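You operate a simulated robot arm through the tools that you are given. There is no shell and no other tool.

You run a simulated robot arm. Do the job below in one go: nothing can be reset, and whatever is moved stays where it is left.

## Task
Put one scoop of ice in the yellow cup.
Fine: level, with the blue scoop, none spilt; scoop back, ice tub shut, cup in the white tray. Set down upright: blue scoop, what you pick out.

Only the result counts: the job must be done as asked and must still hold three seconds after the hand-in. Knocking over, shifting, dropping, spilling or breaking anything else fails it.

## Robot
A 6-joint arm with a two-finger parallel gripper, fixed in place. Base frame: the origin is at the foot of the arm, x ahead of it, y to its left, z up; the work surface is at about z = 0. Units: m, degrees, N and s.
With the tool pointing down near the work surface it reaches from about 0.14 to 0.58 m from the base axis. Its first joint turns from -66.0 to 66.0 degrees. Payload 2.1 kg.
The TCP is the grasp point between the finger pads, 0.03 m short of the fingertips. In the tool frame z runs along the fingers and y along their closing line. Largest opening 0.094 m; finger width 0.028, thickness 0.01; the body of the gripper, 0.05 by 0.096 m, starts 0.055 m behind the TCP.
Orientation is told as [roll, pitch, yaw] about the base's x, y, z axes, in that order, counted from this pose: with the fingers straight down and closing along the base's y, the tool's x points along the base's -x, its y along +y and its z along -z.

## Interface
- The arm moves only by the tool drive_tool. Its argument "plan" is one flat list of numbers, 6 for each row, row after row: the shift along the tool's x, y, z in m, then the turn, a rotation vector about the tool's x, y, z in degrees. In form: [dx, dy, dz, wx, wy, wz, dx, dy, dz, wx, wy, wz, ...]. A call has 1 to 20 rows; each row is the pose to reach, as a shift and turn from the pose commanded when the call began, along the tool's axes at that moment. "jaw" is the gripper command, from -1 (shut) to 1 (fully open), values between in proportion, set as the call begins (left out, the last holds). Rows are played at 5 a second. More than 0.05 m and 8.6 degrees between two rows, or a gripper value outside its range, and nothing of the call is played. Where a pose cannot be reached the arm comes as near as it can. A force on the tool above 40 N (or 10 N above the force at the start of the call, whichever is more), or a blocked arm, ends the call early, and 0.2 s more pass. The fingers move at their own pace (about 0.072 m/s each) and stop on an object; they squeeze with about 37 N. The grip force told is the motor's: it shows also when the fingers shut on nothing. Time passes only in rows, and 0.2 s behind the last, so rows that repeat a pose let the fingers close. The reply holds the time, the measured pose of the TCP, the force on the tool along the base axes, the opening and the grip force, in the units named above and with some noise, with the torque about the TCP (base axes, N m) and any sound that the robot's microphone picked up, and new pictures: "views" is both (left out), scene, wrist or none.
- Cameras (640 x 400 px; columns grow to the right, rows downward): "scene" is fixed at [0.0644, -0.3811, 0.4785]; the picture's right is [0.68, -0.74, 0.00], its down [-0.46, -0.42, -0.78] and it looks along [0.57, 0.53, -0.63] (base axes); focal length 214 px, centre (320, 200). "wrist" rides on the gripper at [0.076, 0.014, -0.103] in the tool frame; the picture's right is [-0.18, 0.98, 0.00], its down [-0.75, -0.14, -0.64] and it looks along [-0.63, -0.12, 0.77] (tool axes); focal length 243 px, centre (320, 200).
- point_at(camera, pixels): there is no depth. For up to 12 entries [column, row, z] of the newest picture of that camera ("zoom" is the newest enlarged one), the place [x, y] in the base frame at which the ray of that pixel passes the height z, good to about 0.003 m. The clock stands still meanwhile.
- close_up(camera, box): a new picture of the part [left, top, right, bottom] of that camera's present view, enlarged. The clock stands still meanwhile.
- job_done(): hands the job in; it is judged then, once.

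Leave the gripper open and the arm clear of the work at the hand-in unless told otherwise.

The tools are called after "Emit:" by a JSON object that holds its "name" and its "arguments". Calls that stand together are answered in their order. drive_tool: Moves the arm, as the interface text tells. Its arguments: {"type":"object","properties":{"plan":{"type":"array","items":{"type":"number"}},"jaw":{"type":"number"},"views":{"type":"string","enum":["both","scene","wrist","none"]}},"required":["plan"]} The other tools are called the same way: point_at (camera, pixels) gives the place at which the rays of pixels pass given heights; close_up (camera, box) takes an enlarged picture of a part of a camera's view; job_done () hands the job in.

At the start:

```text
t: 0.0
ee_pos: [0.3133, -0.0973, 0.3872]
tcp_rot: [0.0, -0.1, 0.0]
ft_force: [0.0, 0.5, -0.4]
wrist_torque: [-0.02, -0.01, 0.0]
opening: 0.0939
grip_force: 0.0
```

scene: 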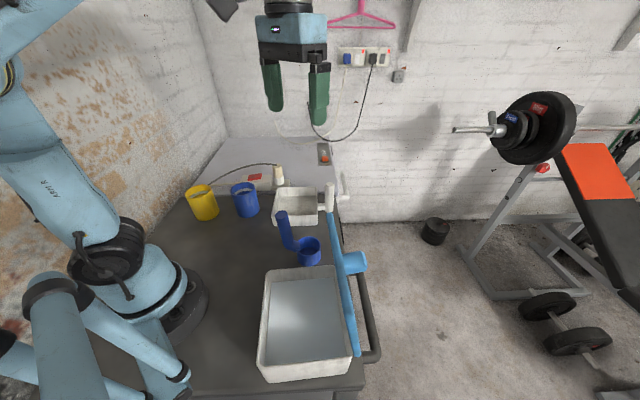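
wrist: 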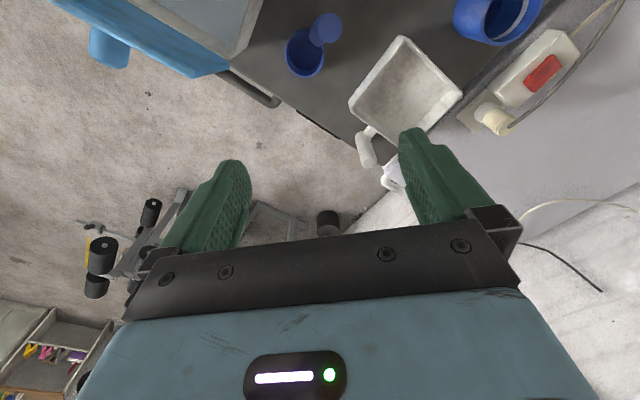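

I see a yellow cup (about 202,203), a blue cup (244,199), a white box with a handle (297,205), a blue scoop with an upright handle (300,240), a big white tub or tray (307,320) and a light blue long object beside it (345,280). I'll enlarge these areas before moving anything.

Emit:
{"name": "close_up", "arguments": {"camera": "scene", "box": [170, 130, 370, 255]}}

Emit:
{"name": "close_up", "arguments": {"camera": "scene", "box": [230, 200, 410, 390]}}

Emit:
{"name": "close_up", "arguments": {"camera": "wrist", "box": [230, 0, 640, 200]}}

```text
3.20 times, centred on (270, 192) of scene
```

zoom: 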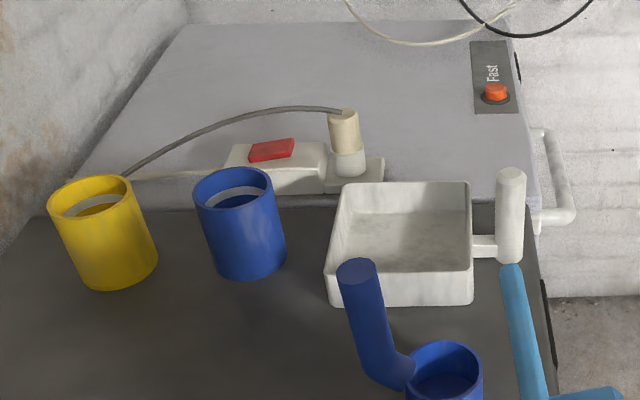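

```text
2.11 times, centred on (320, 295) of scene
```

zoom: 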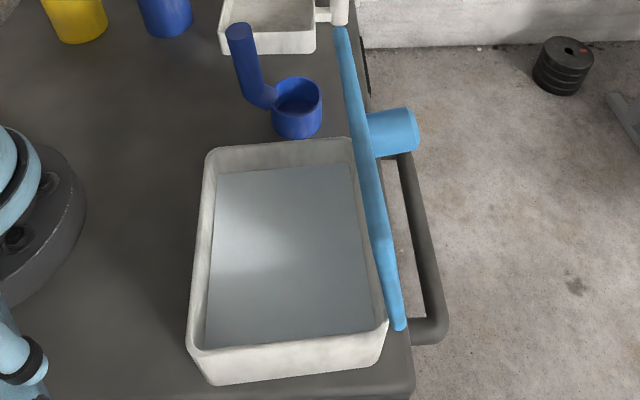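

```text
1.56 times, centred on (435, 100) of wrist
```

zoom: 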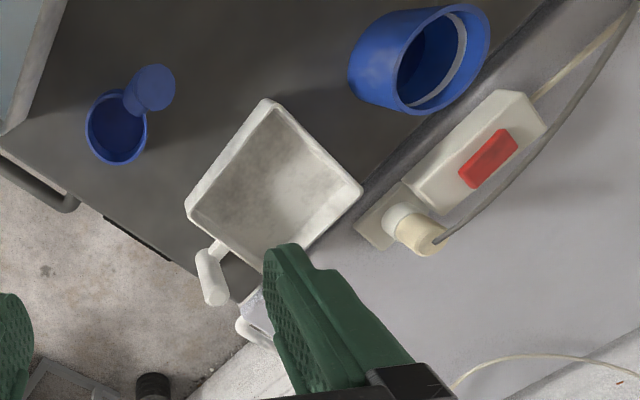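

The tub's grey-blue surface may be a lid or ice, and I can't tell what the light-blue bar does. I'll read coordinates of the main items from the scene picture: cup, tray, scoop, tub corners and bar.

Emit:
{"name": "point_at", "arguments": {"camera": "scene", "pixels": [[205, 219, 0.0], [201, 188, 0.09], [246, 215, 0.0], [243, 186, 0.09], [310, 264, 0.0], [309, 242, 0.05], [281, 213, 0.12], [272, 222, 0.0], [318, 224, 0.0], [267, 379, 0.0], [348, 379, 0.0], [267, 268, 0.06]]}}

Emit:
{"name": "point_at", "arguments": {"camera": "scene", "pixels": [[259, 364, 0.06], [351, 352, 0.06], [329, 266, 0.06], [332, 212, 0.06], [357, 354, 0.06], [345, 272, 0.06], [366, 262, 0.06], [316, 189, 0.05], [278, 188, 0.05], [330, 190, 0.06], [370, 360, 0.0], [335, 200, 0.0]]}}

```text
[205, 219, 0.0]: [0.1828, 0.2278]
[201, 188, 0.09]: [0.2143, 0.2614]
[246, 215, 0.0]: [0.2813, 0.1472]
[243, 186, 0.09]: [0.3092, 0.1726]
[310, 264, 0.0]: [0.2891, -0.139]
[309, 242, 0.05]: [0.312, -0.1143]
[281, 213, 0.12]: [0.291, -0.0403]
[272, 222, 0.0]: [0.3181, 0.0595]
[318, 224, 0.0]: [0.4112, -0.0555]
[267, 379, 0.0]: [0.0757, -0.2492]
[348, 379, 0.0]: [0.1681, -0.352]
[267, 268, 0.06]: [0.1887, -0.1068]
```

```text
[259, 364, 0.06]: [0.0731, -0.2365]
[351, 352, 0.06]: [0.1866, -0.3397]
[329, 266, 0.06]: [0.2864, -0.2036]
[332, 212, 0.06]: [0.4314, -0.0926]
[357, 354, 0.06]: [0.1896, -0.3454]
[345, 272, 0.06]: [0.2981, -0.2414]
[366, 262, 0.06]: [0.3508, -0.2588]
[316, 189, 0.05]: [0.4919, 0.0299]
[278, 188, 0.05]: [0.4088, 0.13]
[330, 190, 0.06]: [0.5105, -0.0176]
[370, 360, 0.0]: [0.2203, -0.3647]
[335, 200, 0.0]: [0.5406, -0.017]
```

The table sits at about 45° to the base axes. I'll move back and down, TCP to roughly (0.16, -0.10, 0.26), so the wrist camera sees the scoop and tray near the middle of its picture.

Emit:
{"name": "drive_tool", "arguments": {"plan": [0.03, 0, 0.025, 0, 0, 0, 0.06, 0, 0.05, 0, 0, 0, 0.09, 0, 0.075, 0, 0, 0, 0.12, 0, 0.1, 0, 0, 0, 0.15, 0, 0.125, 0, 0, 0], "jaw": 1}}

```text
t: 1.2
ee_pos: [0.1624, -0.0971, 0.2632]
tcp_rot: [0.0, -0.1, 0.1]
ft_force: [-0.5, -0.7, -0.3]
wrist_torque: [0.03, -0.02, -0.05]
opening: 0.094
grip_force: 0.0
```

scene: 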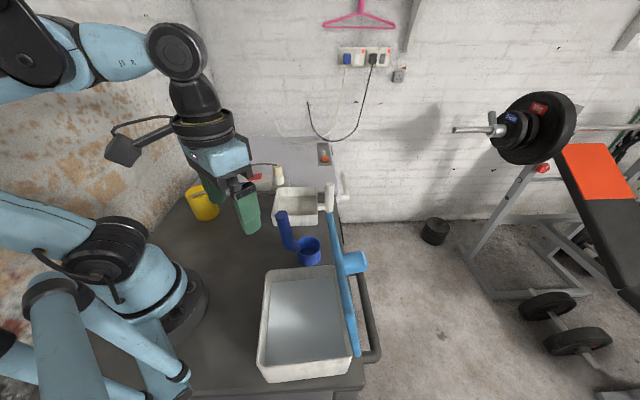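
wrist: 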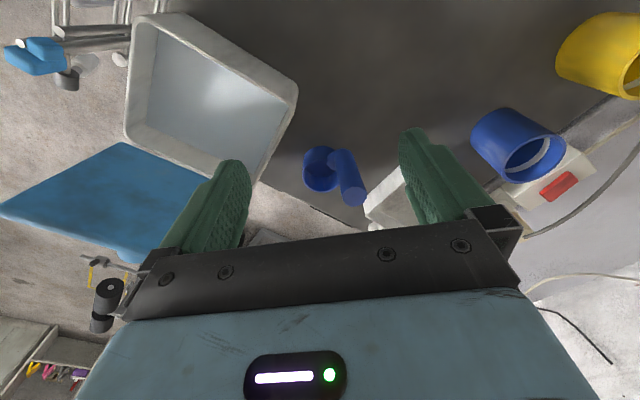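

Now the light-blue piece shows as a panel: the tub's lid, hinged on its outer side and standing open. I'll enlarge the tub, lid and scoop.

Emit:
{"name": "close_up", "arguments": {"camera": "wrist", "box": [0, 0, 320, 270]}}

Emit:
{"name": "close_up", "arguments": {"camera": "wrist", "box": [280, 120, 440, 230]}}

Emit:
{"name": "close_up", "arguments": {"camera": "scene", "box": [250, 180, 380, 270]}}

Emit:
{"name": "close_up", "arguments": {"camera": "scene", "box": [250, 255, 390, 390]}}

```text
1.48 times, centred on (160, 135) of wrist
```

zoom: 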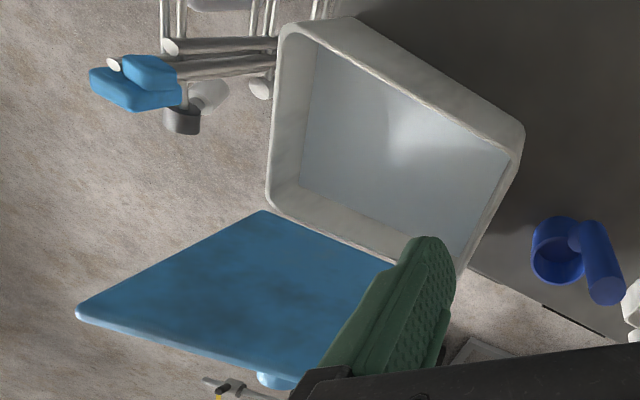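

```text
3.64 times, centred on (360, 175) of wrist
```

zoom: 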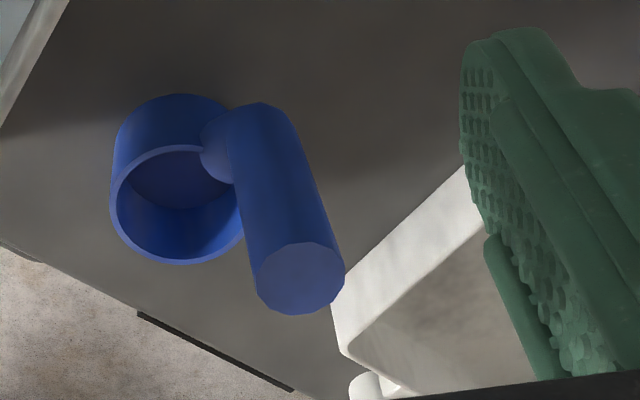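

```text
4.44 times, centred on (315, 225) of scene
```

zoom: 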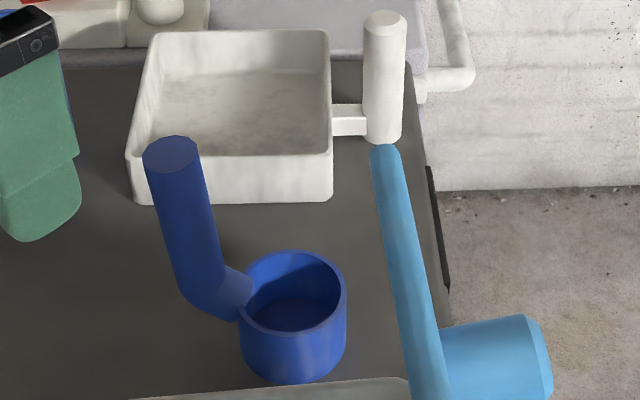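

```text
2.96 times, centred on (320, 322) of scene
```

zoom: 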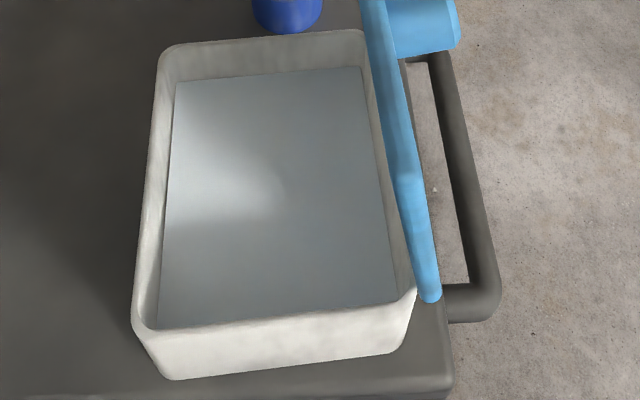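

The lid is hinged and standing open, with its knob on the outer face. The tub holds a flat ice surface. The scoop is a small cylindrical bowl with a rising handle. I'll triangulate scoop points using both cameras: the handle top at scene (281.4,214.9) and wrist (355,195.6), and the bowl rim centre at scene (309.3,245.7) and wrist (320.7,176.4).

Emit:
{"name": "point_at", "arguments": {"camera": "scene", "pixels": [[281.4, 214.9, 0.0], [281.4, 214.9, 0.1], [309.3, 245.7, 0.0], [309.3, 245.7, 0.1], [309.4, 266, 0.0], [304, 247, 0.03], [292.5, 250, 0.0], [292.5, 250, 0.1]]}}

Emit:
{"name": "point_at", "arguments": {"camera": "wrist", "pixels": [[355, 195.6, 0.0], [355, 195.6, 0.1], [320.7, 176.4, 0.0], [320.7, 176.4, 0.1], [339, 157, 0.0], [339, 157, 0.1], [303, 177, 0.04], [339, 177, 0.04], [320.7, 160, 0.04], [320.7, 193, 0.04]]}}

```text
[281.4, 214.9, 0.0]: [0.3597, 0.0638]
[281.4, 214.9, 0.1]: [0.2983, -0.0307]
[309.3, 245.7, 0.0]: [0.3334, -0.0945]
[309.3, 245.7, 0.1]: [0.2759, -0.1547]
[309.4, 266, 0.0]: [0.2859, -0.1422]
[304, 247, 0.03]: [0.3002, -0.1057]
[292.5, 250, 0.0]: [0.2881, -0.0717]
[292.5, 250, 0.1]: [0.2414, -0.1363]
```

```text
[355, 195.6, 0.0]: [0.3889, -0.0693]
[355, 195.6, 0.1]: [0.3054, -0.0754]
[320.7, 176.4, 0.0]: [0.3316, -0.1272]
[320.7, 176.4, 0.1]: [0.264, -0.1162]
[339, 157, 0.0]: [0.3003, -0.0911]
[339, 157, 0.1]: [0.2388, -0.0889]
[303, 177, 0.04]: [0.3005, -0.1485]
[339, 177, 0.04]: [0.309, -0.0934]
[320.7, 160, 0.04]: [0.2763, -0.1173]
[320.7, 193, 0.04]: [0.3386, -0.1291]
```

Estimated positions: scoop handle top about (0.265, -0.079, 0.150), bowl rim centre about (0.304, -0.122, 0.046). The handle is nearly vertical, on the side of the bowl at about 128°. Next I'll turn the tool by yaw -52° and rise a little, so the wrist camera looks along the bowl-handle line and over the tub.

Emit:
{"name": "drive_tool", "arguments": {"plan": [0.002, -0.004, -0.007, 0, 0, 7.5, 0.004, -0.009, -0.015, 0, 0, 15, 0.006, -0.014, -0.02, 0, 0, 22.5, 0.008, -0.019, -0.027, 0, 0, 30, 0.01, -0.024, -0.033, 0, 0, 37.5, 0.012, -0.029, -0.037, 0, 0, 45, 0.012, -0.033, -0.037, 0, 0, 52]}}

```text
t: 2.8
ee_pos: [0.1517, -0.1309, 0.299]
tcp_rot: [0.2, -0.1, -52.1]
ft_force: [-0.4, -1.2, -0.2]
wrist_torque: [-0.02, 0.01, -0.02]
opening: 0.0938
grip_force: 0.1
```

scene: 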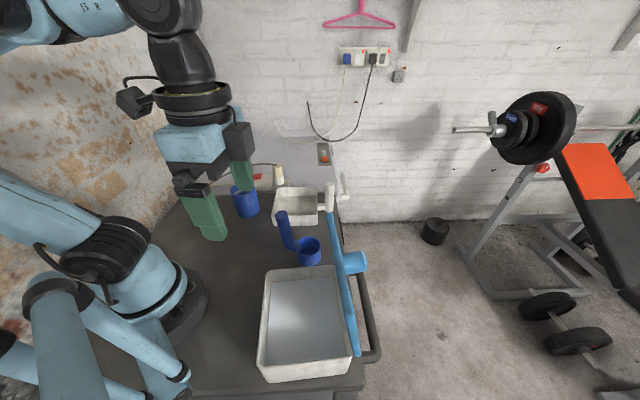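
wrist: 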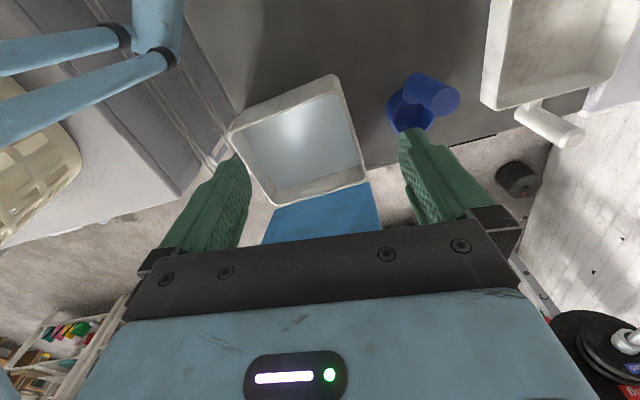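

Good view from above. I'll enlarge the tub and scoop in the wrist picture and the tub in the scene picture to match corners.

Emit:
{"name": "close_up", "arguments": {"camera": "wrist", "box": [210, 60, 470, 250]}}

Emit:
{"name": "close_up", "arguments": {"camera": "wrist", "box": [370, 0, 640, 180]}}

Emit:
{"name": "close_up", "arguments": {"camera": "scene", "box": [300, 170, 390, 370]}}

```text
2.11 times, centred on (340, 155) of wrist
```

zoom: 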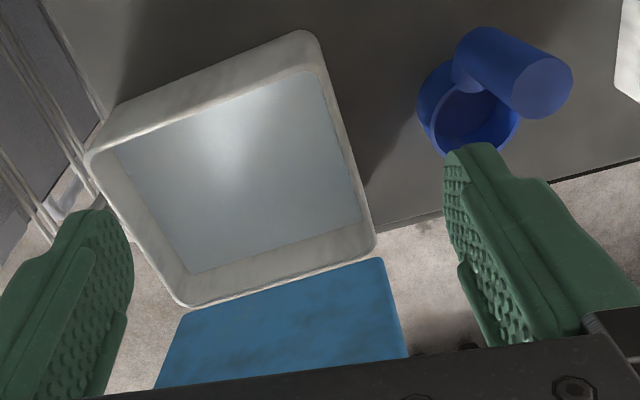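

```text
2.22 times, centred on (505, 90) of wrist
```

zoom: 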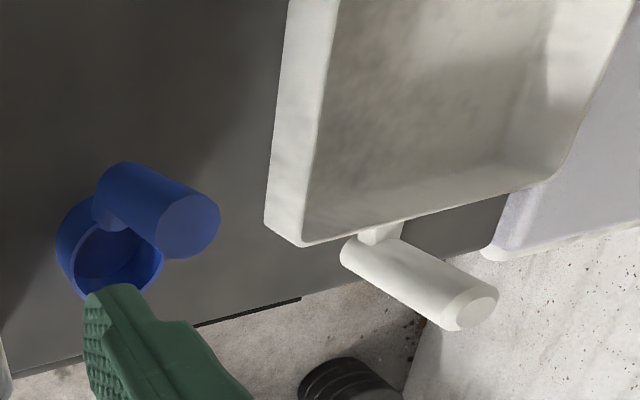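

```text
2.00 times, centred on (345, 270) of scene
```

zoom: 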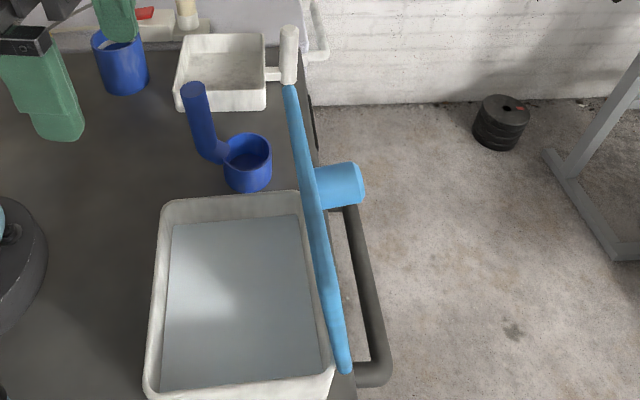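

I'll triangulate the tub rim corners, the ice corners and the lid corners from both views.

Emit:
{"name": "point_at", "arguments": {"camera": "wrist", "pixels": [[339, 74.2, 0.0], [339, 74.2, 0.1], [228.3, 132.2, 0.0], [228.3, 132.2, 0.1], [275.9, 205.8, 0.0], [275.9, 205.8, 0.1], [366.6, 177.3, 0.0], [366.6, 177.3, 0.1], [342.4, 93.2, 0.0], [342.4, 93.2, 0.1], [360.4, 165.5, 0.0], [360.4, 165.5, 0.1]]}}

Emit:
{"name": "point_at", "arguments": {"camera": "scene", "pixels": [[265.3, 269.6, 0.0], [265.3, 269.6, 0.1], [256.5, 364.2, 0.0], [256.5, 364.2, 0.1], [352.4, 352.4, 0.0], [352.4, 352.4, 0.1], [336.2, 264.6, 0.0], [336.2, 264.6, 0.1], [271, 282, 0.0], [271, 282, 0.1], [334.5, 276.7, 0.0], [334.5, 276.7, 0.1]]}}

Emit:
{"name": "point_at", "arguments": {"camera": "wrist", "pixels": [[370.5, 182.5, 0.0], [370.5, 182.5, 0.1], [382, 231, 0.0], [382, 231, 0.1], [276.5, 208, 0.0], [276.5, 208, 0.1], [264, 243, 0.0], [264, 243, 0.1]]}}

```text
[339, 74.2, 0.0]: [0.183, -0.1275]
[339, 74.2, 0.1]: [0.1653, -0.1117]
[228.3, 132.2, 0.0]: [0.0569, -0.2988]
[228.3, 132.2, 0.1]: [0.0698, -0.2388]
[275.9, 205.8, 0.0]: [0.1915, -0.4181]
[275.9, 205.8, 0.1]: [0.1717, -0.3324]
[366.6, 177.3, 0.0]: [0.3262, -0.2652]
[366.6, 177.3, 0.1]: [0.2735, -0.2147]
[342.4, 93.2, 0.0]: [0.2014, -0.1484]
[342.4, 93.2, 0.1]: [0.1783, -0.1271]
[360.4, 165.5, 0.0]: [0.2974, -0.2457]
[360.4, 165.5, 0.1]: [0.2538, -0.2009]
```

```text
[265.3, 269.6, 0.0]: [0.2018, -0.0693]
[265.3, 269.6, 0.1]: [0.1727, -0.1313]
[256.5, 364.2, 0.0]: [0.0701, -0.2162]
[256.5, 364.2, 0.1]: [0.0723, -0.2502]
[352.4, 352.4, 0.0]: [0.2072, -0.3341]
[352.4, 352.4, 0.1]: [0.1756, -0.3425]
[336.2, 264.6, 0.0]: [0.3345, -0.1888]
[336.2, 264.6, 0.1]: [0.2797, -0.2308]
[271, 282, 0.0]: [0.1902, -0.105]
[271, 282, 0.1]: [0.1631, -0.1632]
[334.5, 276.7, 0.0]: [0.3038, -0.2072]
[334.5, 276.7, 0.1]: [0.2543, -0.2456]
```

```text
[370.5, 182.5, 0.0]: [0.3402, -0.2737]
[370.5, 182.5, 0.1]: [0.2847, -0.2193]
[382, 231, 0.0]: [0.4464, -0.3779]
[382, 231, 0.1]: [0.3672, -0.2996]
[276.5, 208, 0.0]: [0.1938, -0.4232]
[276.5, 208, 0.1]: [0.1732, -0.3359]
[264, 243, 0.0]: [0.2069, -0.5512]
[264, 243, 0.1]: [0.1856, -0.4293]
```

Triangulation puts the tub rim at z ≈ 0.084, the ice surface at ≈ 0.05 and the tub centre at ≈ (0.177, -0.232). The lid stands about vertical on the outer side. Next I'll look at the yellow cup, blue cup and tray, swinging the arm to about (0.15, 0.17, 0.28) with yaw 0.

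Emit:
{"name": "drive_tool", "arguments": {"plan": [0.0245, 0.0395, 0, 0, 0, -7.4, 0.049, 0.079, 0, 0, 0, -14.9, 0.0736, 0.1185, 0, 0, 0, -22.3, 0.1148, 0.1348, 0.005, 0, 0, -29.8, 0.156, 0.151, 0.01, 0, 0, -37.2, 0.197, 0.1673, 0.015, 0, 0, -44.7, 0.2384, 0.1835, 0.02, 0, 0, -52.1]}}

```text
t: 4.4
ee_pos: [0.1489, 0.1715, 0.2769]
tcp_rot: [0.0, -0.1, 0.2]
ft_force: [-0.2, -0.3, -0.9]
wrist_torque: [0.02, -0.01, -0.02]
opening: 0.0941
grip_force: 0.1
```

scene: 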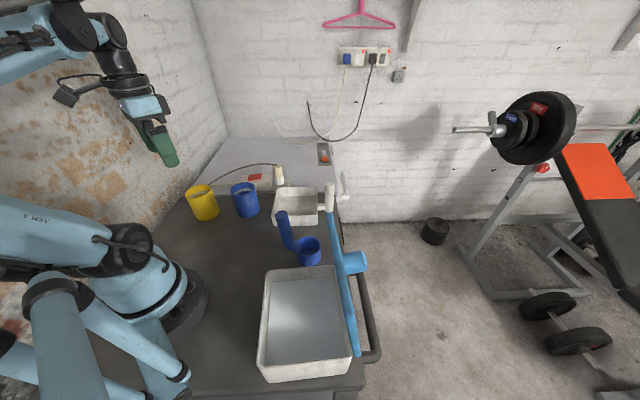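
wrist: 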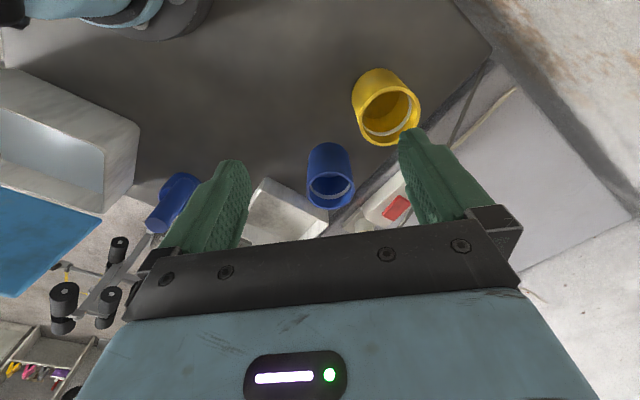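

I can see both cups and the cable. I'll enlarge the yellow cup in both views.

Emit:
{"name": "close_up", "arguments": {"camera": "wrist", "box": [330, 50, 490, 150]}}

Emit:
{"name": "close_up", "arguments": {"camera": "scene", "box": [180, 165, 276, 225]}}

Emit:
{"name": "close_up", "arguments": {"camera": "scene", "box": [256, 165, 352, 235]}}

```text
4.00 times, centred on (410, 100) of wrist
```

zoom: 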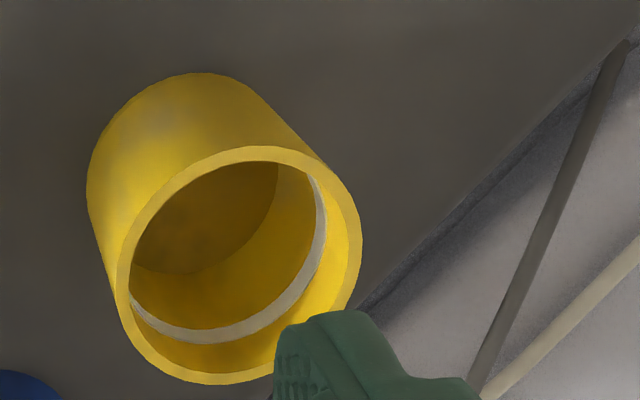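

```text
6.67 times, centred on (228, 195) of scene
```

zoom: 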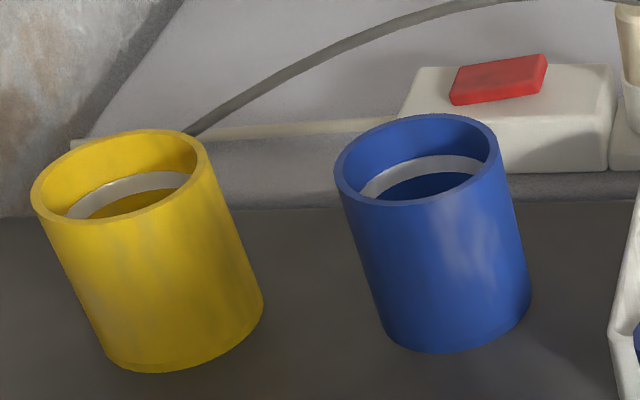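

```text
5.71 times, centred on (304, 200) of scene
```

zoom: 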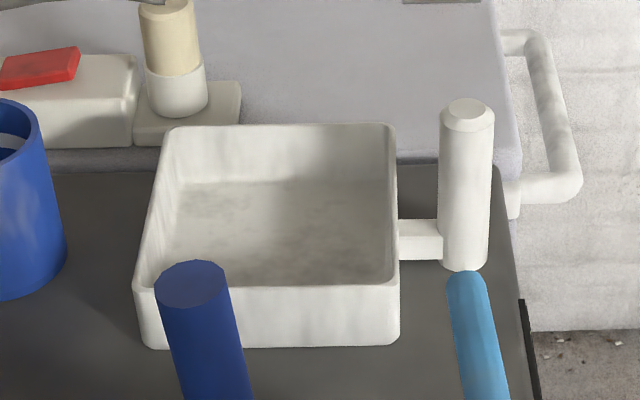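

The cups have a pale ring inside, like a fill line. I'll triangulate the yellow cup rim (wrist centre about (389.8,116.5), scene centre about (197.9,191.3)) and take rays for the tray rim corners.

Emit:
{"name": "point_at", "arguments": {"camera": "wrist", "pixels": [[389.75, 116.5, 0.0], [389.75, 116.5, 0.1], [358.75, 116.5, 0.09], [420.5, 116.5, 0.09], [389.75, 86.5, 0.09], [389.75, 146, 0.09], [331, 190, 0.0], [331, 190, 0.1]]}}

Emit:
{"name": "point_at", "arguments": {"camera": "scene", "pixels": [[197.9, 191.3, 0.0], [197.9, 191.3, 0.1], [184.8, 194, 0.09], [211, 189, 0.09], [242.5, 188.9, 0.0], [242.5, 188.9, 0.1], [271.6, 214.9, 0.05], [318, 214.9, 0.05], [317.5, 186.9, 0.05], [276.9, 187.4, 0.05], [329.7, 184.8, 0.1], [326, 211, 0.04]]}}

```text
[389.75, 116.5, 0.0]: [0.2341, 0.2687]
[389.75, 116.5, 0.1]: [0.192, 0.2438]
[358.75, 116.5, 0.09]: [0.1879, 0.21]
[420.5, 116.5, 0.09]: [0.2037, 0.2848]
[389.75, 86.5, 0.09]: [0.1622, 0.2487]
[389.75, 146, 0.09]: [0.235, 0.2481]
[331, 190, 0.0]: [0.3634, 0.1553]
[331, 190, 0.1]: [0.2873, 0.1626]
```

```text
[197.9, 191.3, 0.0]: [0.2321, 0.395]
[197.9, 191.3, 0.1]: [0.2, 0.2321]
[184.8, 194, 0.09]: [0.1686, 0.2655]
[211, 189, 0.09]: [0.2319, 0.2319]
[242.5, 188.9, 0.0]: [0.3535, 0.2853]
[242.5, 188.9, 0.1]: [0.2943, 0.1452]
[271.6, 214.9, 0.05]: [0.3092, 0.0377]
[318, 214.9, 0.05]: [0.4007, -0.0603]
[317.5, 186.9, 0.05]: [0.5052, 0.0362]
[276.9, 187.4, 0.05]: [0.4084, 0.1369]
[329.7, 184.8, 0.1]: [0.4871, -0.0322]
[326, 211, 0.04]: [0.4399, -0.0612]
```

The yellow cup rim centre is ≈ (0.199, 0.246, 0.0915) and its diameter ≈ 0.076, so it fits the jaws. The tray centre is ≈ (0.405, 0.037), rim z ≈ 0.05. With yaw 0 the jaws close along the tray's diagonal, which gives the most room inside it. I'll go above the yellow cup first to check the alignment.

Emit:
{"name": "drive_tool", "arguments": {"plan": [-0.0125, 0.0186, 0.027, 0, 0, 0, -0.025, 0.0372, 0.054, 0, 0, 0, -0.0375, 0.0558, 0.081, 0, 0, 0, -0.05, 0.0745, 0.107, 0, 0, 0, -0.05, 0.0745, 0.107, 0, 0, 0], "jaw": 1}}

```text
t: 5.6
ee_pos: [0.1996, 0.2438, 0.1715]
tcp_rot: [-0.1, -0.2, 0.2]
ft_force: [-1.0, 0.6, 0.2]
wrist_torque: [-0.02, 0.0, 0.02]
opening: 0.0935
grip_force: 0.1
```

scene: 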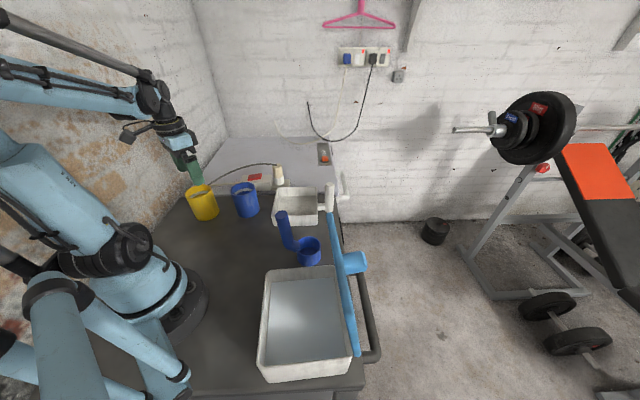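
wrist: 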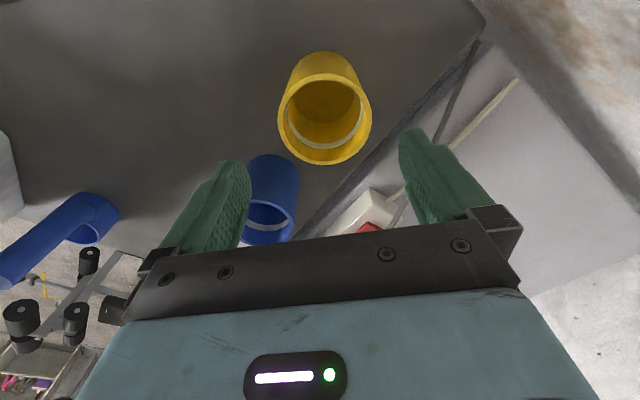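

The cup rim looks centred between the fingers. I'll check the rim's left, right, top and bottom points at z=0.0915.

Emit:
{"name": "point_at", "arguments": {"camera": "wrist", "pixels": [[278, 119, 0.0915], [371.5, 119, 0.0915], [324.5, 73, 0.0915], [324.5, 165.5, 0.0915], [324.5, 119, 0.0915]]}}

Emit:
{"name": "close_up", "arguments": {"camera": "wrist", "box": [240, 30, 420, 180]}}

```text
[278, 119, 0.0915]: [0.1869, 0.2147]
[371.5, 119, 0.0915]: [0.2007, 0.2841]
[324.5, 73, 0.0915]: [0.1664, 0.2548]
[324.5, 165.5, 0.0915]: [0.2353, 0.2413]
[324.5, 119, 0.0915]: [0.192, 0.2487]
```

```text
2.67 times, centred on (330, 105) of wrist
```

zoom: 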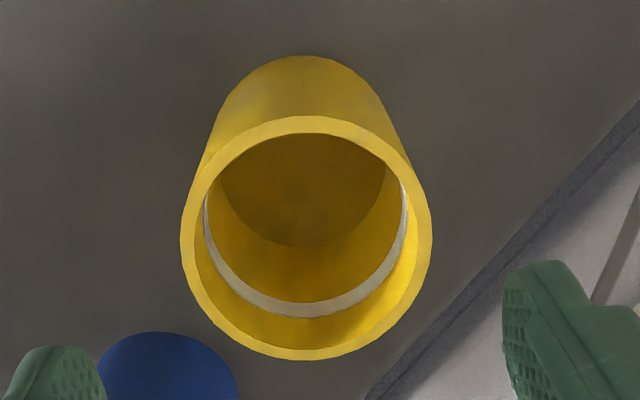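

The rim centre is ≈ (0.200, 0.248) and the diameter ≈ 0.071. I'll shift 3 mm in y and descend to TCP z ≈ 0.068 with the jaws open.

Emit:
{"name": "drive_tool", "arguments": {"plan": [0, 0.003, 0.025, 0, 0, 0, 0, 0.003, 0.05, 0, 0, 0, 0, 0.003, 0.075, 0, 0, 0, 0, 0.003, 0.095, 0, 0, 0, 0, 0.003, 0.103, 0, 0, 0]}}

```text
t: 6.8
ee_pos: [0.1982, 0.2473, 0.0688]
tcp_rot: [0.1, -0.1, 0.2]
ft_force: [0.4, 0.5, -0.1]
wrist_torque: [0.0, -0.01, -0.01]
opening: 0.0942
grip_force: 0.1
```

scene: 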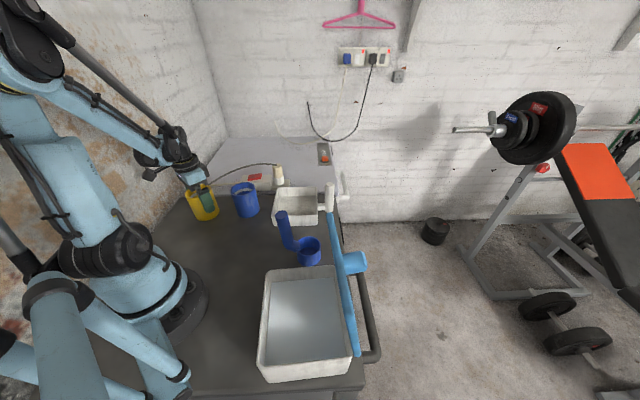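
wrist: 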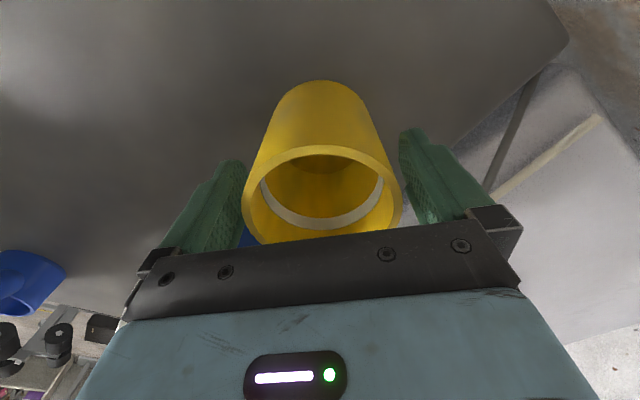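

The cup sits between the fingers. I'm closing the jaws on it, holding still for a few rows.

Emit:
{"name": "drive_tool", "arguments": {"plan": [0, 0, 0, 0, 0, 0, 0, 0, 0, 0, 0, 0, 0, 0, 0, 0, 0, 0, 0, 0, 0, 0, 0, 0], "jaw": 0.1}}

```text
t: 7.8
ee_pos: [0.1993, 0.2473, 0.0695]
tcp_rot: [-0.1, -0.1, 0.1]
ft_force: [-0.2, -0.2, -0.1]
wrist_torque: [0.0, -0.01, -0.01]
opening: 0.0749
grip_force: 37.1
```

scene: 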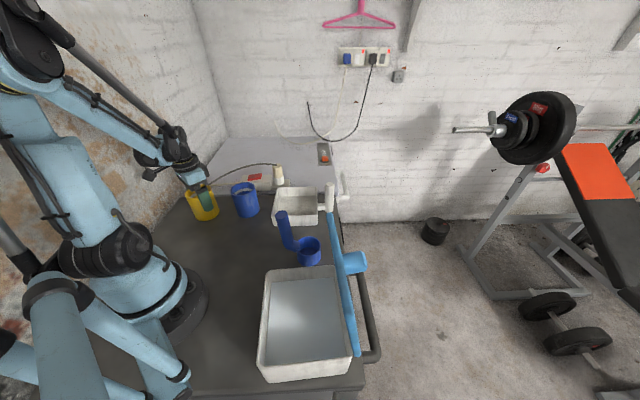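
wrist: 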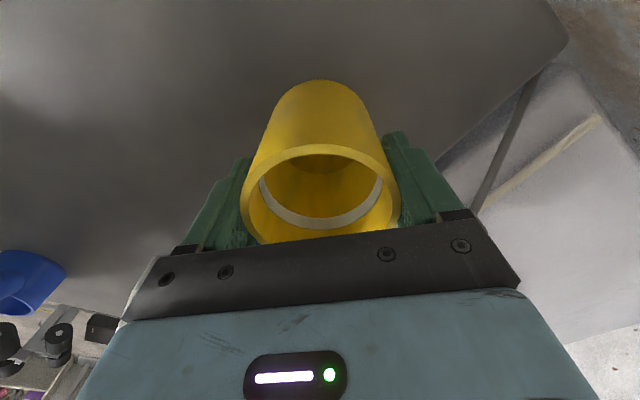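

The jaws stopped at 0.0749 m with 37 N, so the cup is held. I'll lift 0.15 m and carry it above the tray centre.

Emit:
{"name": "drive_tool", "arguments": {"plan": [0, 0, -0.02, 0, 0, 0, 0, 0, -0.06, 0, 0, 0, 0, 0, -0.1, 0, 0, 0, 0, 0, -0.14, 0, 0, 0, 0, 0, -0.15, 0, 0, 0, -0.02, -0.02, -0.15, 0, 0, 0, -0.05, -0.051, -0.15, 0, 0, 0, -0.08, -0.082, -0.15, 0, 0, 0, -0.11, -0.1125, -0.15, 0, 0, 0, -0.14, -0.143, -0.15, 0, 0, 0, -0.17, -0.174, -0.15, 0, 0, 0, -0.195, -0.1995, -0.15, 0, 0, 0, -0.206, -0.2105, -0.15, 0, 0, 0, -0.206, -0.2105, -0.15, 0, 0, 0]}}

```text
t: 10.8
ee_pos: [0.4047, 0.0371, 0.2196]
tcp_rot: [0.0, -0.1, 0.2]
ft_force: [0.5, -0.3, -1.4]
wrist_torque: [0.01, 0.04, 0.01]
opening: 0.0746
grip_force: 36.9
```

scene: 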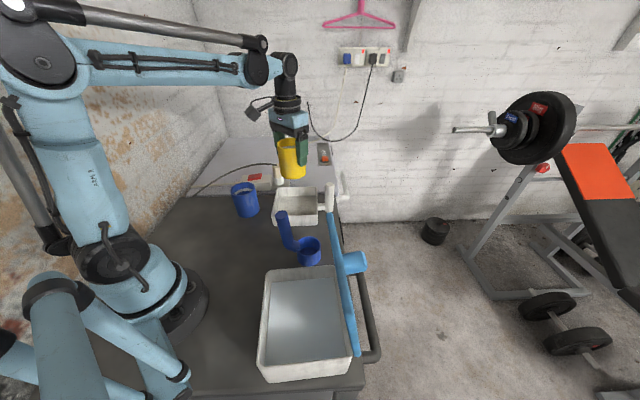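
wrist: 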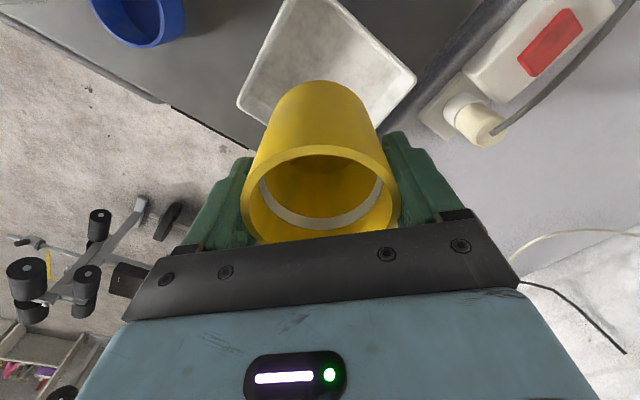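

The cup is above the tray. I can see the tray's left rim corner at (238,104), its right corner at (416,79) and a top corner at about (290,0). I'll check them at z=0.05.

Emit:
{"name": "point_at", "arguments": {"camera": "wrist", "pixels": [[238, 104, 0.05], [416, 79, 0.05], [290, 0, 0.05], [243, 107, 0.05], [410, 75, 0.05]]}}

Emit:
{"name": "close_up", "arguments": {"camera": "wrist", "box": [220, 0, 440, 150]}}

Emit:
{"name": "close_up", "arguments": {"camera": "scene", "box": [256, 130, 352, 235]}}

```text
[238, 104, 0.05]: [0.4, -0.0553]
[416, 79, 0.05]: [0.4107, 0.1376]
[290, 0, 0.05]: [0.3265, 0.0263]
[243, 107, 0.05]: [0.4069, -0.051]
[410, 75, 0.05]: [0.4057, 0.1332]
```

```text
2.67 times, centred on (330, 75) of wrist
```

zoom: 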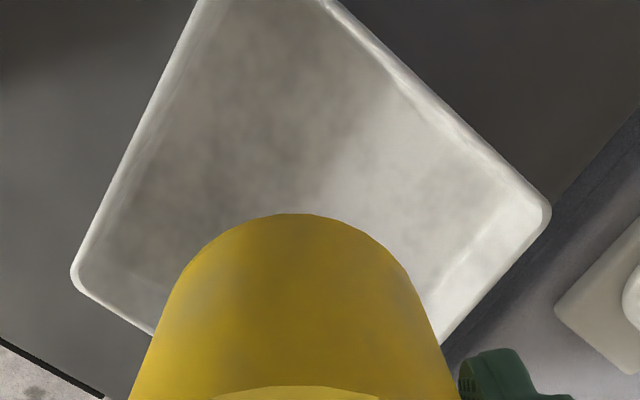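

```text
3.81 times, centred on (304, 182) of scene
```

zoom: 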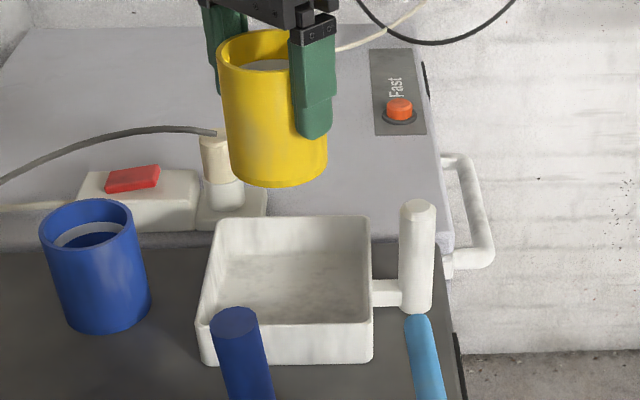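

The tray centre is confirmed at ≈ (0.406, 0.039). I'll lower the cup to just above the tray floor, TCP z ≈ 0.085.

Emit:
{"name": "drive_tool", "arguments": {"plan": [0, 0.001, 0.03, 0, 0, 0, 0, 0.001, 0.06, 0, 0, 0, 0, 0.001, 0.09, 0, 0, 0, 0, 0.001, 0.115, 0, 0, 0, 0, 0.001, 0.13, 0, 0, 0, 0, 0.001, 0.135, 0, 0, 0, 0, 0.001, 0.135, 0, 0, 0]}}

```text
t: 12.4
ee_pos: [0.4042, 0.0393, 0.0849]
tcp_rot: [0.0, -0.1, 0.2]
ft_force: [-0.2, -0.3, -0.9]
wrist_torque: [-0.02, 0.04, 0.01]
opening: 0.0748
grip_force: 36.7
```

scene: 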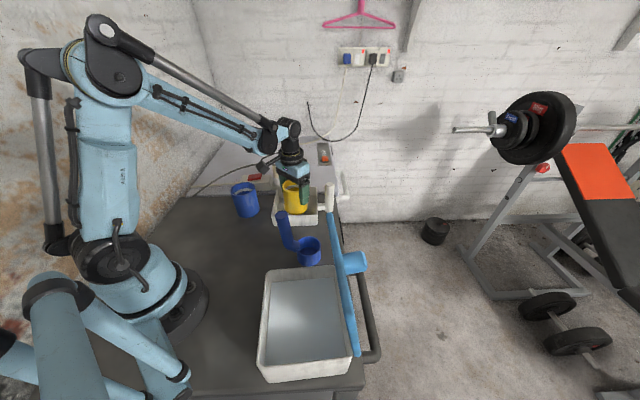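
wrist: 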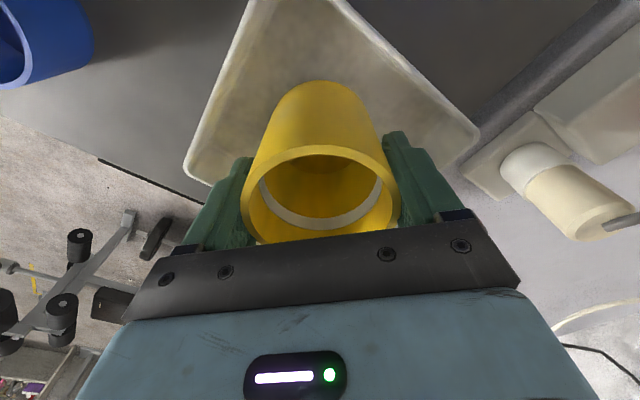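

There's no contact yet, and the cup base is at about z 0.016. I'll lower in 2 mm steps, watching the force.

Emit:
{"name": "drive_tool", "arguments": {"plan": [0, 0, 0.002, 0, 0, 0, 0, 0, 0.004, 0, 0, 0, 0, 0, 0.006, 0, 0, 0], "views": "none"}}

```text
t: 13.2
ee_pos: [0.405, 0.038, 0.0797]
tcp_rot: [0.1, -0.1, 0.2]
ft_force: [-0.4, -0.1, -1.7]
wrist_torque: [-0.04, 0.01, -0.01]
opening: 0.0747
grip_force: 36.4
```

No contact force yet. I'll take another 2 mm down.

Emit:
{"name": "drive_tool", "arguments": {"plan": [0, 0, 0.002, 0, 0, 0, 0, 0, 0.002, 0, 0, 0], "views": "none"}}

```text
t: 13.8
ee_pos: [0.4055, 0.0397, 0.0768]
tcp_rot: [0.0, 0.0, 0.2]
ft_force: [-0.2, -0.9, -0.6]
wrist_torque: [-0.02, -0.02, 0.0]
opening: 0.0745
grip_force: 37.6
```

Still free. I'll continue in 1 mm steps.

Emit:
{"name": "drive_tool", "arguments": {"plan": [0, 0, 0.001, 0, 0, 0, 0, 0, 0.001, 0, 0, 0], "views": "none"}}

Emit:
{"name": "drive_tool", "arguments": {"plan": [0, 0, 0.001, 0, 0, 0, 0, 0, 0.001, 0, 0, 0], "views": "none"}}

```text
t: 14.4
ee_pos: [0.4051, 0.039, 0.0764]
tcp_rot: [0.1, -0.1, 0.2]
ft_force: [0.0, 0.0, -1.7]
wrist_torque: [-0.02, 0.03, 0.0]
opening: 0.0747
grip_force: 37.4
```

```text
t: 15.0
ee_pos: [0.4055, 0.0395, 0.0761]
tcp_rot: [0.1, -0.1, 0.2]
ft_force: [-0.5, 0.3, -1.3]
wrist_torque: [0.0, -0.03, 0.0]
opening: 0.0744
grip_force: 37.2
```

Force is still about -1 N, just the cup's weight. Two more 1 mm steps.

Emit:
{"name": "drive_tool", "arguments": {"plan": [0, 0, 0.001, 0, 0, 0, 0, 0, 0.001, 0, 0, 0], "views": "none"}}

Emit:
{"name": "drive_tool", "arguments": {"plan": [0, 0, 0.001, 0, 0, 0, 0, 0, 0.001, 0, 0, 0], "views": "both"}}

```text
t: 15.6
ee_pos: [0.4046, 0.04, 0.0734]
tcp_rot: [0.1, -0.1, 0.2]
ft_force: [-0.9, 2.5, 15.9]
wrist_torque: [-0.05, 0.1, -0.02]
opening: 0.0743
grip_force: 36.9
```

```text
t: 16.2
ee_pos: [0.4059, 0.04, 0.0734]
tcp_rot: [0.0, -0.2, 0.2]
ft_force: [0.3, 1.5, 27.3]
wrist_torque: [-0.08, -0.06, -0.15]
opening: 0.0747
grip_force: 37.7
```

scene: 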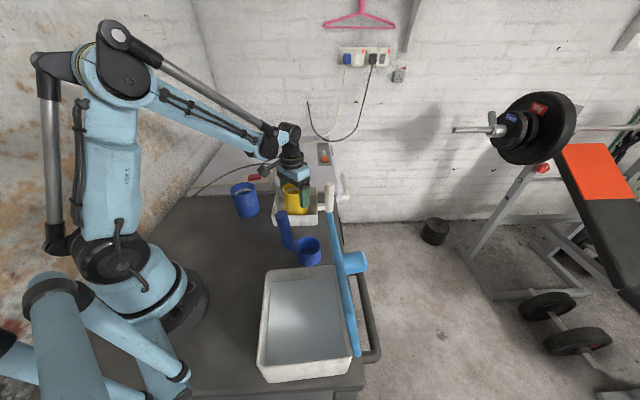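
wrist: 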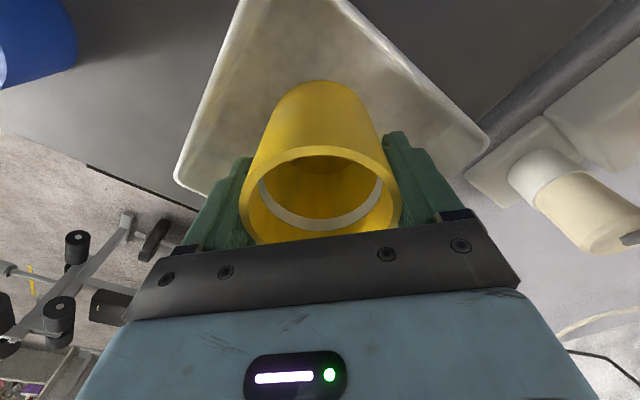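

The cup is on the tray floor, with 27 N of contact force. I'll back off about 1.5 mm to unload it, then open the jaws.

Emit:
{"name": "drive_tool", "arguments": {"plan": [0, 0, -0.0015, 0, 0, 0, 0, 0, -0.0017, 0, 0, 0], "views": "none"}}

Emit:
{"name": "drive_tool", "arguments": {"plan": [0, 0, 0, 0, 0, 0, 0, 0, 0, 0, 0, 0, 0, 0, 0, 0, 0, 0], "jaw": 0.92}}

```text
t: 16.8
ee_pos: [0.4056, 0.039, 0.0738]
tcp_rot: [0.1, -0.1, 0.2]
ft_force: [0.0, 0.6, -1.1]
wrist_torque: [0.01, 0.04, 0.0]
opening: 0.0748
grip_force: 36.4
```

```text
t: 17.6
ee_pos: [0.4059, 0.0401, 0.074]
tcp_rot: [-0.1, 0.0, 0.3]
ft_force: [-0.7, -0.8, 0.3]
wrist_torque: [-0.02, 0.02, 0.02]
opening: 0.09
grip_force: 0.1
```

scene: 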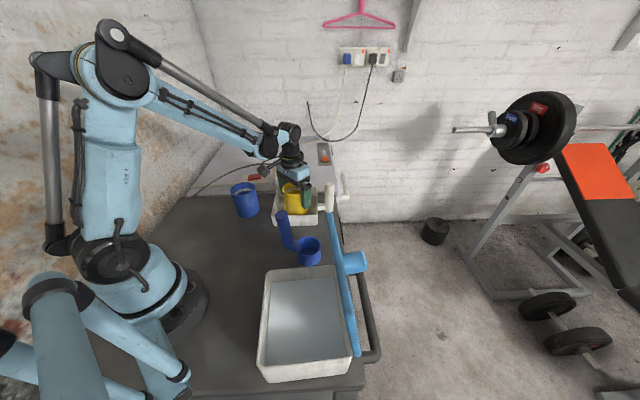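
wrist: 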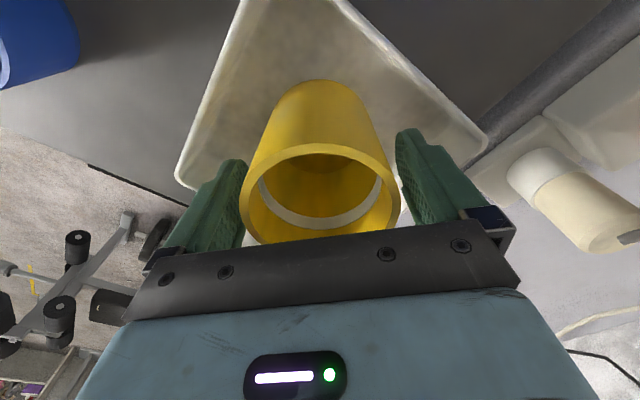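

The cup is released. I'll lift straight up and look.

Emit:
{"name": "drive_tool", "arguments": {"plan": [0, 0, -0.01, 0, 0, 0, 0, 0, -0.04, 0, 0, 0, 0, 0, -0.08, 0, 0, 0, 0, 0, -0.12, 0, 0, 0, 0, 0, -0.16, 0, 0, 0, 0, 0, -0.19, 0, 0, 0]}}

```text
t: 19.0
ee_pos: [0.4049, 0.0399, 0.2639]
tcp_rot: [-0.1, -0.2, 0.1]
ft_force: [-0.4, 0.8, -0.6]
wrist_torque: [-0.02, -0.01, 0.03]
opening: 0.0899
grip_force: 0.0
```

scene: 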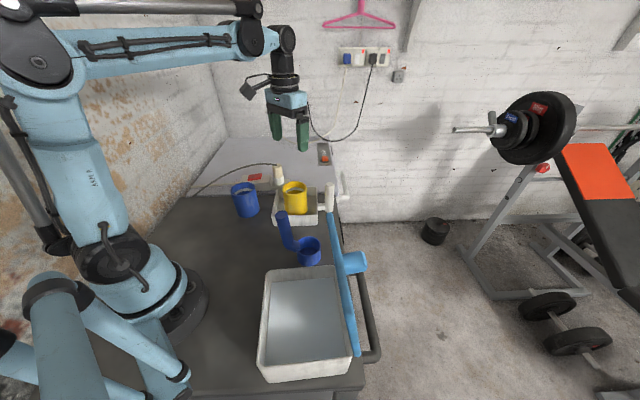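
wrist: 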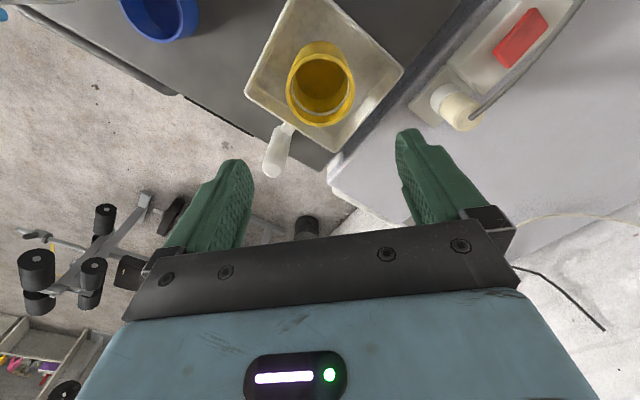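

The yellow cup stands upright in the tray. Before taking the scoop I want to test, empty-handed and high up, whether the arm can reach the pouring attitude: yaw -90, then tipped forward about 75°. First I'll raise and yaw to -90 next to the cup.

Emit:
{"name": "drive_tool", "arguments": {"plan": [0, -0.01, -0.01, 0, 0, 8.2, 0, -0.02, -0.02, 0, 0, 16.4, 0, -0.03, -0.03, 0, 0, 24.6, 0, -0.04, -0.04, 0, 0, 32.8, 0, -0.05, -0.05, 0, 0, 41, 0, -0.06, -0.05, 0, 0, 49.2, 0, -0.07, -0.05, 0, 0, 57.4, 0, -0.08, -0.05, 0, 0, 65.6, 0, -0.09, -0.05, 0, 0, 73.8, 0, -0.1, -0.05, 0, 0, 82, 0, -0.103, -0.05, 0, 0, 90], "jaw": 1, "views": "none"}}

Emit:
{"name": "drive_tool", "arguments": {"plan": [0, 0, 0, 0, 8, 0, 0, 0, 0, 0, 16, 0, 0, 0, 0, 0, 24, 0, 0, 0, 0, 0, 32, 0, 0, 0, 0, 0, 40, 0, 0, 0, 0, 0, 48, 0, 0, 0, 0, 0, 56, 0, 0, 0, 0, 0, 64, 0, 0, 0, 0, 0, 72, 0, 0, 0, 0, 0, 75, 0], "views": "both"}}

```text
t: 21.4
ee_pos: [0.4058, -0.0635, 0.3145]
tcp_rot: [0.2, 0.0, -90.0]
ft_force: [0.2, 0.0, 0.6]
wrist_torque: [0.0, 0.0, 0.03]
opening: 0.0942
grip_force: 0.1
```

```text
t: 23.6
ee_pos: [0.4268, -0.0262, 0.3152]
tcp_rot: [1.1, 74.9, -89.3]
ft_force: [-0.4, -0.5, 0.2]
wrist_torque: [0.01, 0.0, -0.01]
opening: 0.0939
grip_force: 0.1
out of reach, approached as far as the arm can: row 8, 9, 10
```

scene: 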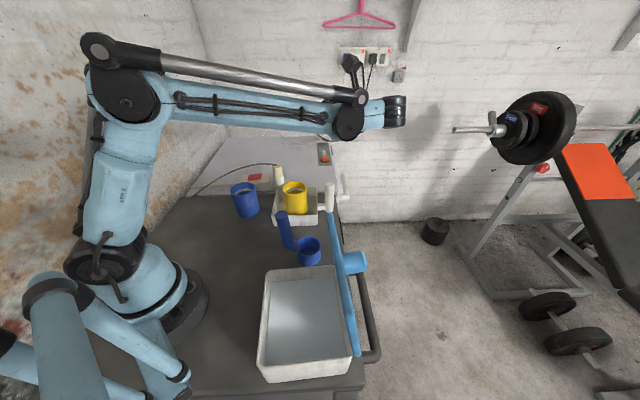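
wrist: 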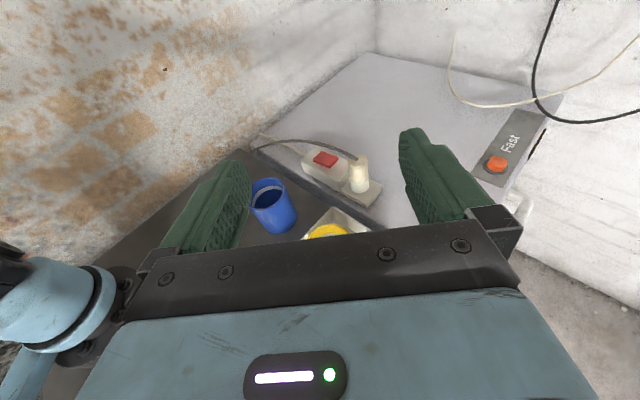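

At 75° of tilt the arm reaches the attitude but drifts in position because the wrist is too high. A 60° tilt at the real pouring height should do better, so I'll ease back to 60° and lower toward z ≈ 0.17, still clear of the cup (rim 0.096).

Emit:
{"name": "drive_tool", "arguments": {"plan": [0, 0, 0, 0, -8, 0, 0, 0, 0, 0, -15, 0, -0.035, 0, 0.0094, 0, -15, 0, -0.07, 0, 0.0188, 0, -15, 0, -0.105, 0, 0.0282, 0, -15, 0, -0.125, 0, 0.0336, 0, -15, 0, -0.125, 0, 0.0336, 0, -15, 0], "views": "both"}}

```text
t: 25.2
ee_pos: [0.4279, -0.0254, 0.1866]
tcp_rot: [0.2, 60.0, -89.6]
ft_force: [-0.8, 0.8, 0.3]
wrist_torque: [-0.03, -0.01, 0.0]
opening: 0.0941
grip_force: 0.0
```

scene: 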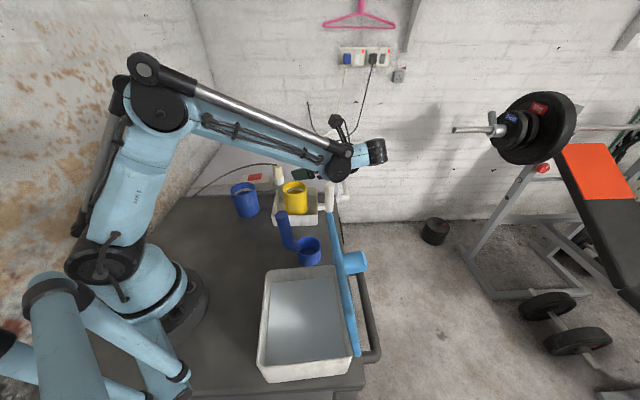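
wrist: 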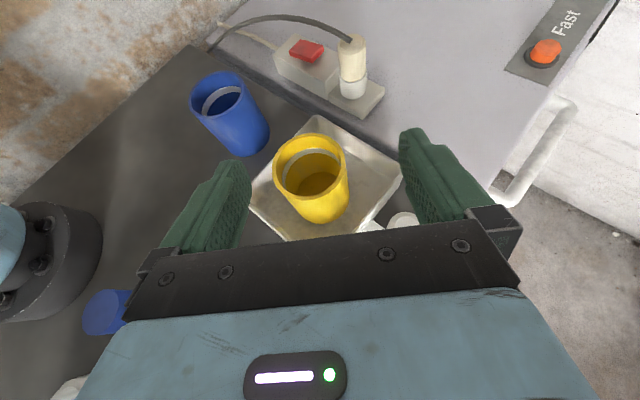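

At 60° it is reachable and the camera sees right into the cup. I'll test the exact pour spot (0.405, -0.063) and a further 12° of tilt.

Emit:
{"name": "drive_tool", "arguments": {"plan": [-0.01, -0.012, -0.016, 0, 0, 0, -0.019, -0.023, -0.033, 0, 0, 0, -0.019, -0.023, -0.033, 0, 6, 0, -0.019, -0.023, -0.033, 0, 12, 0, -0.019, -0.023, -0.033, 0, 12, 0], "views": "scene"}}

```text
t: 26.4
ee_pos: [0.4229, -0.0258, 0.1849]
tcp_rot: [0.6, 72.0, -89.4]
ft_force: [-0.8, 0.1, -0.5]
wrist_torque: [-0.05, -0.01, 0.01]
opening: 0.0938
grip_force: 0.0
out of reach, approached as far as the arm can: row 3, 4, 5
```

scene: 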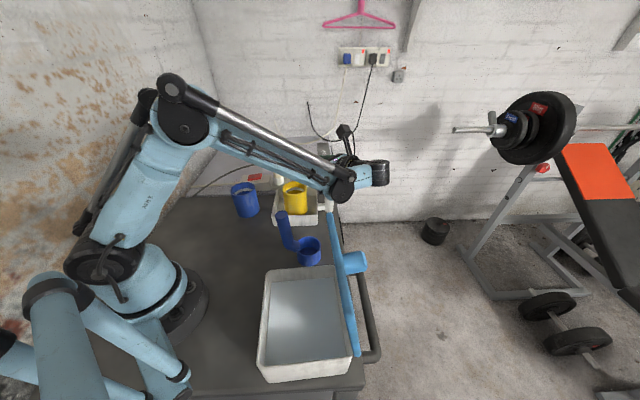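

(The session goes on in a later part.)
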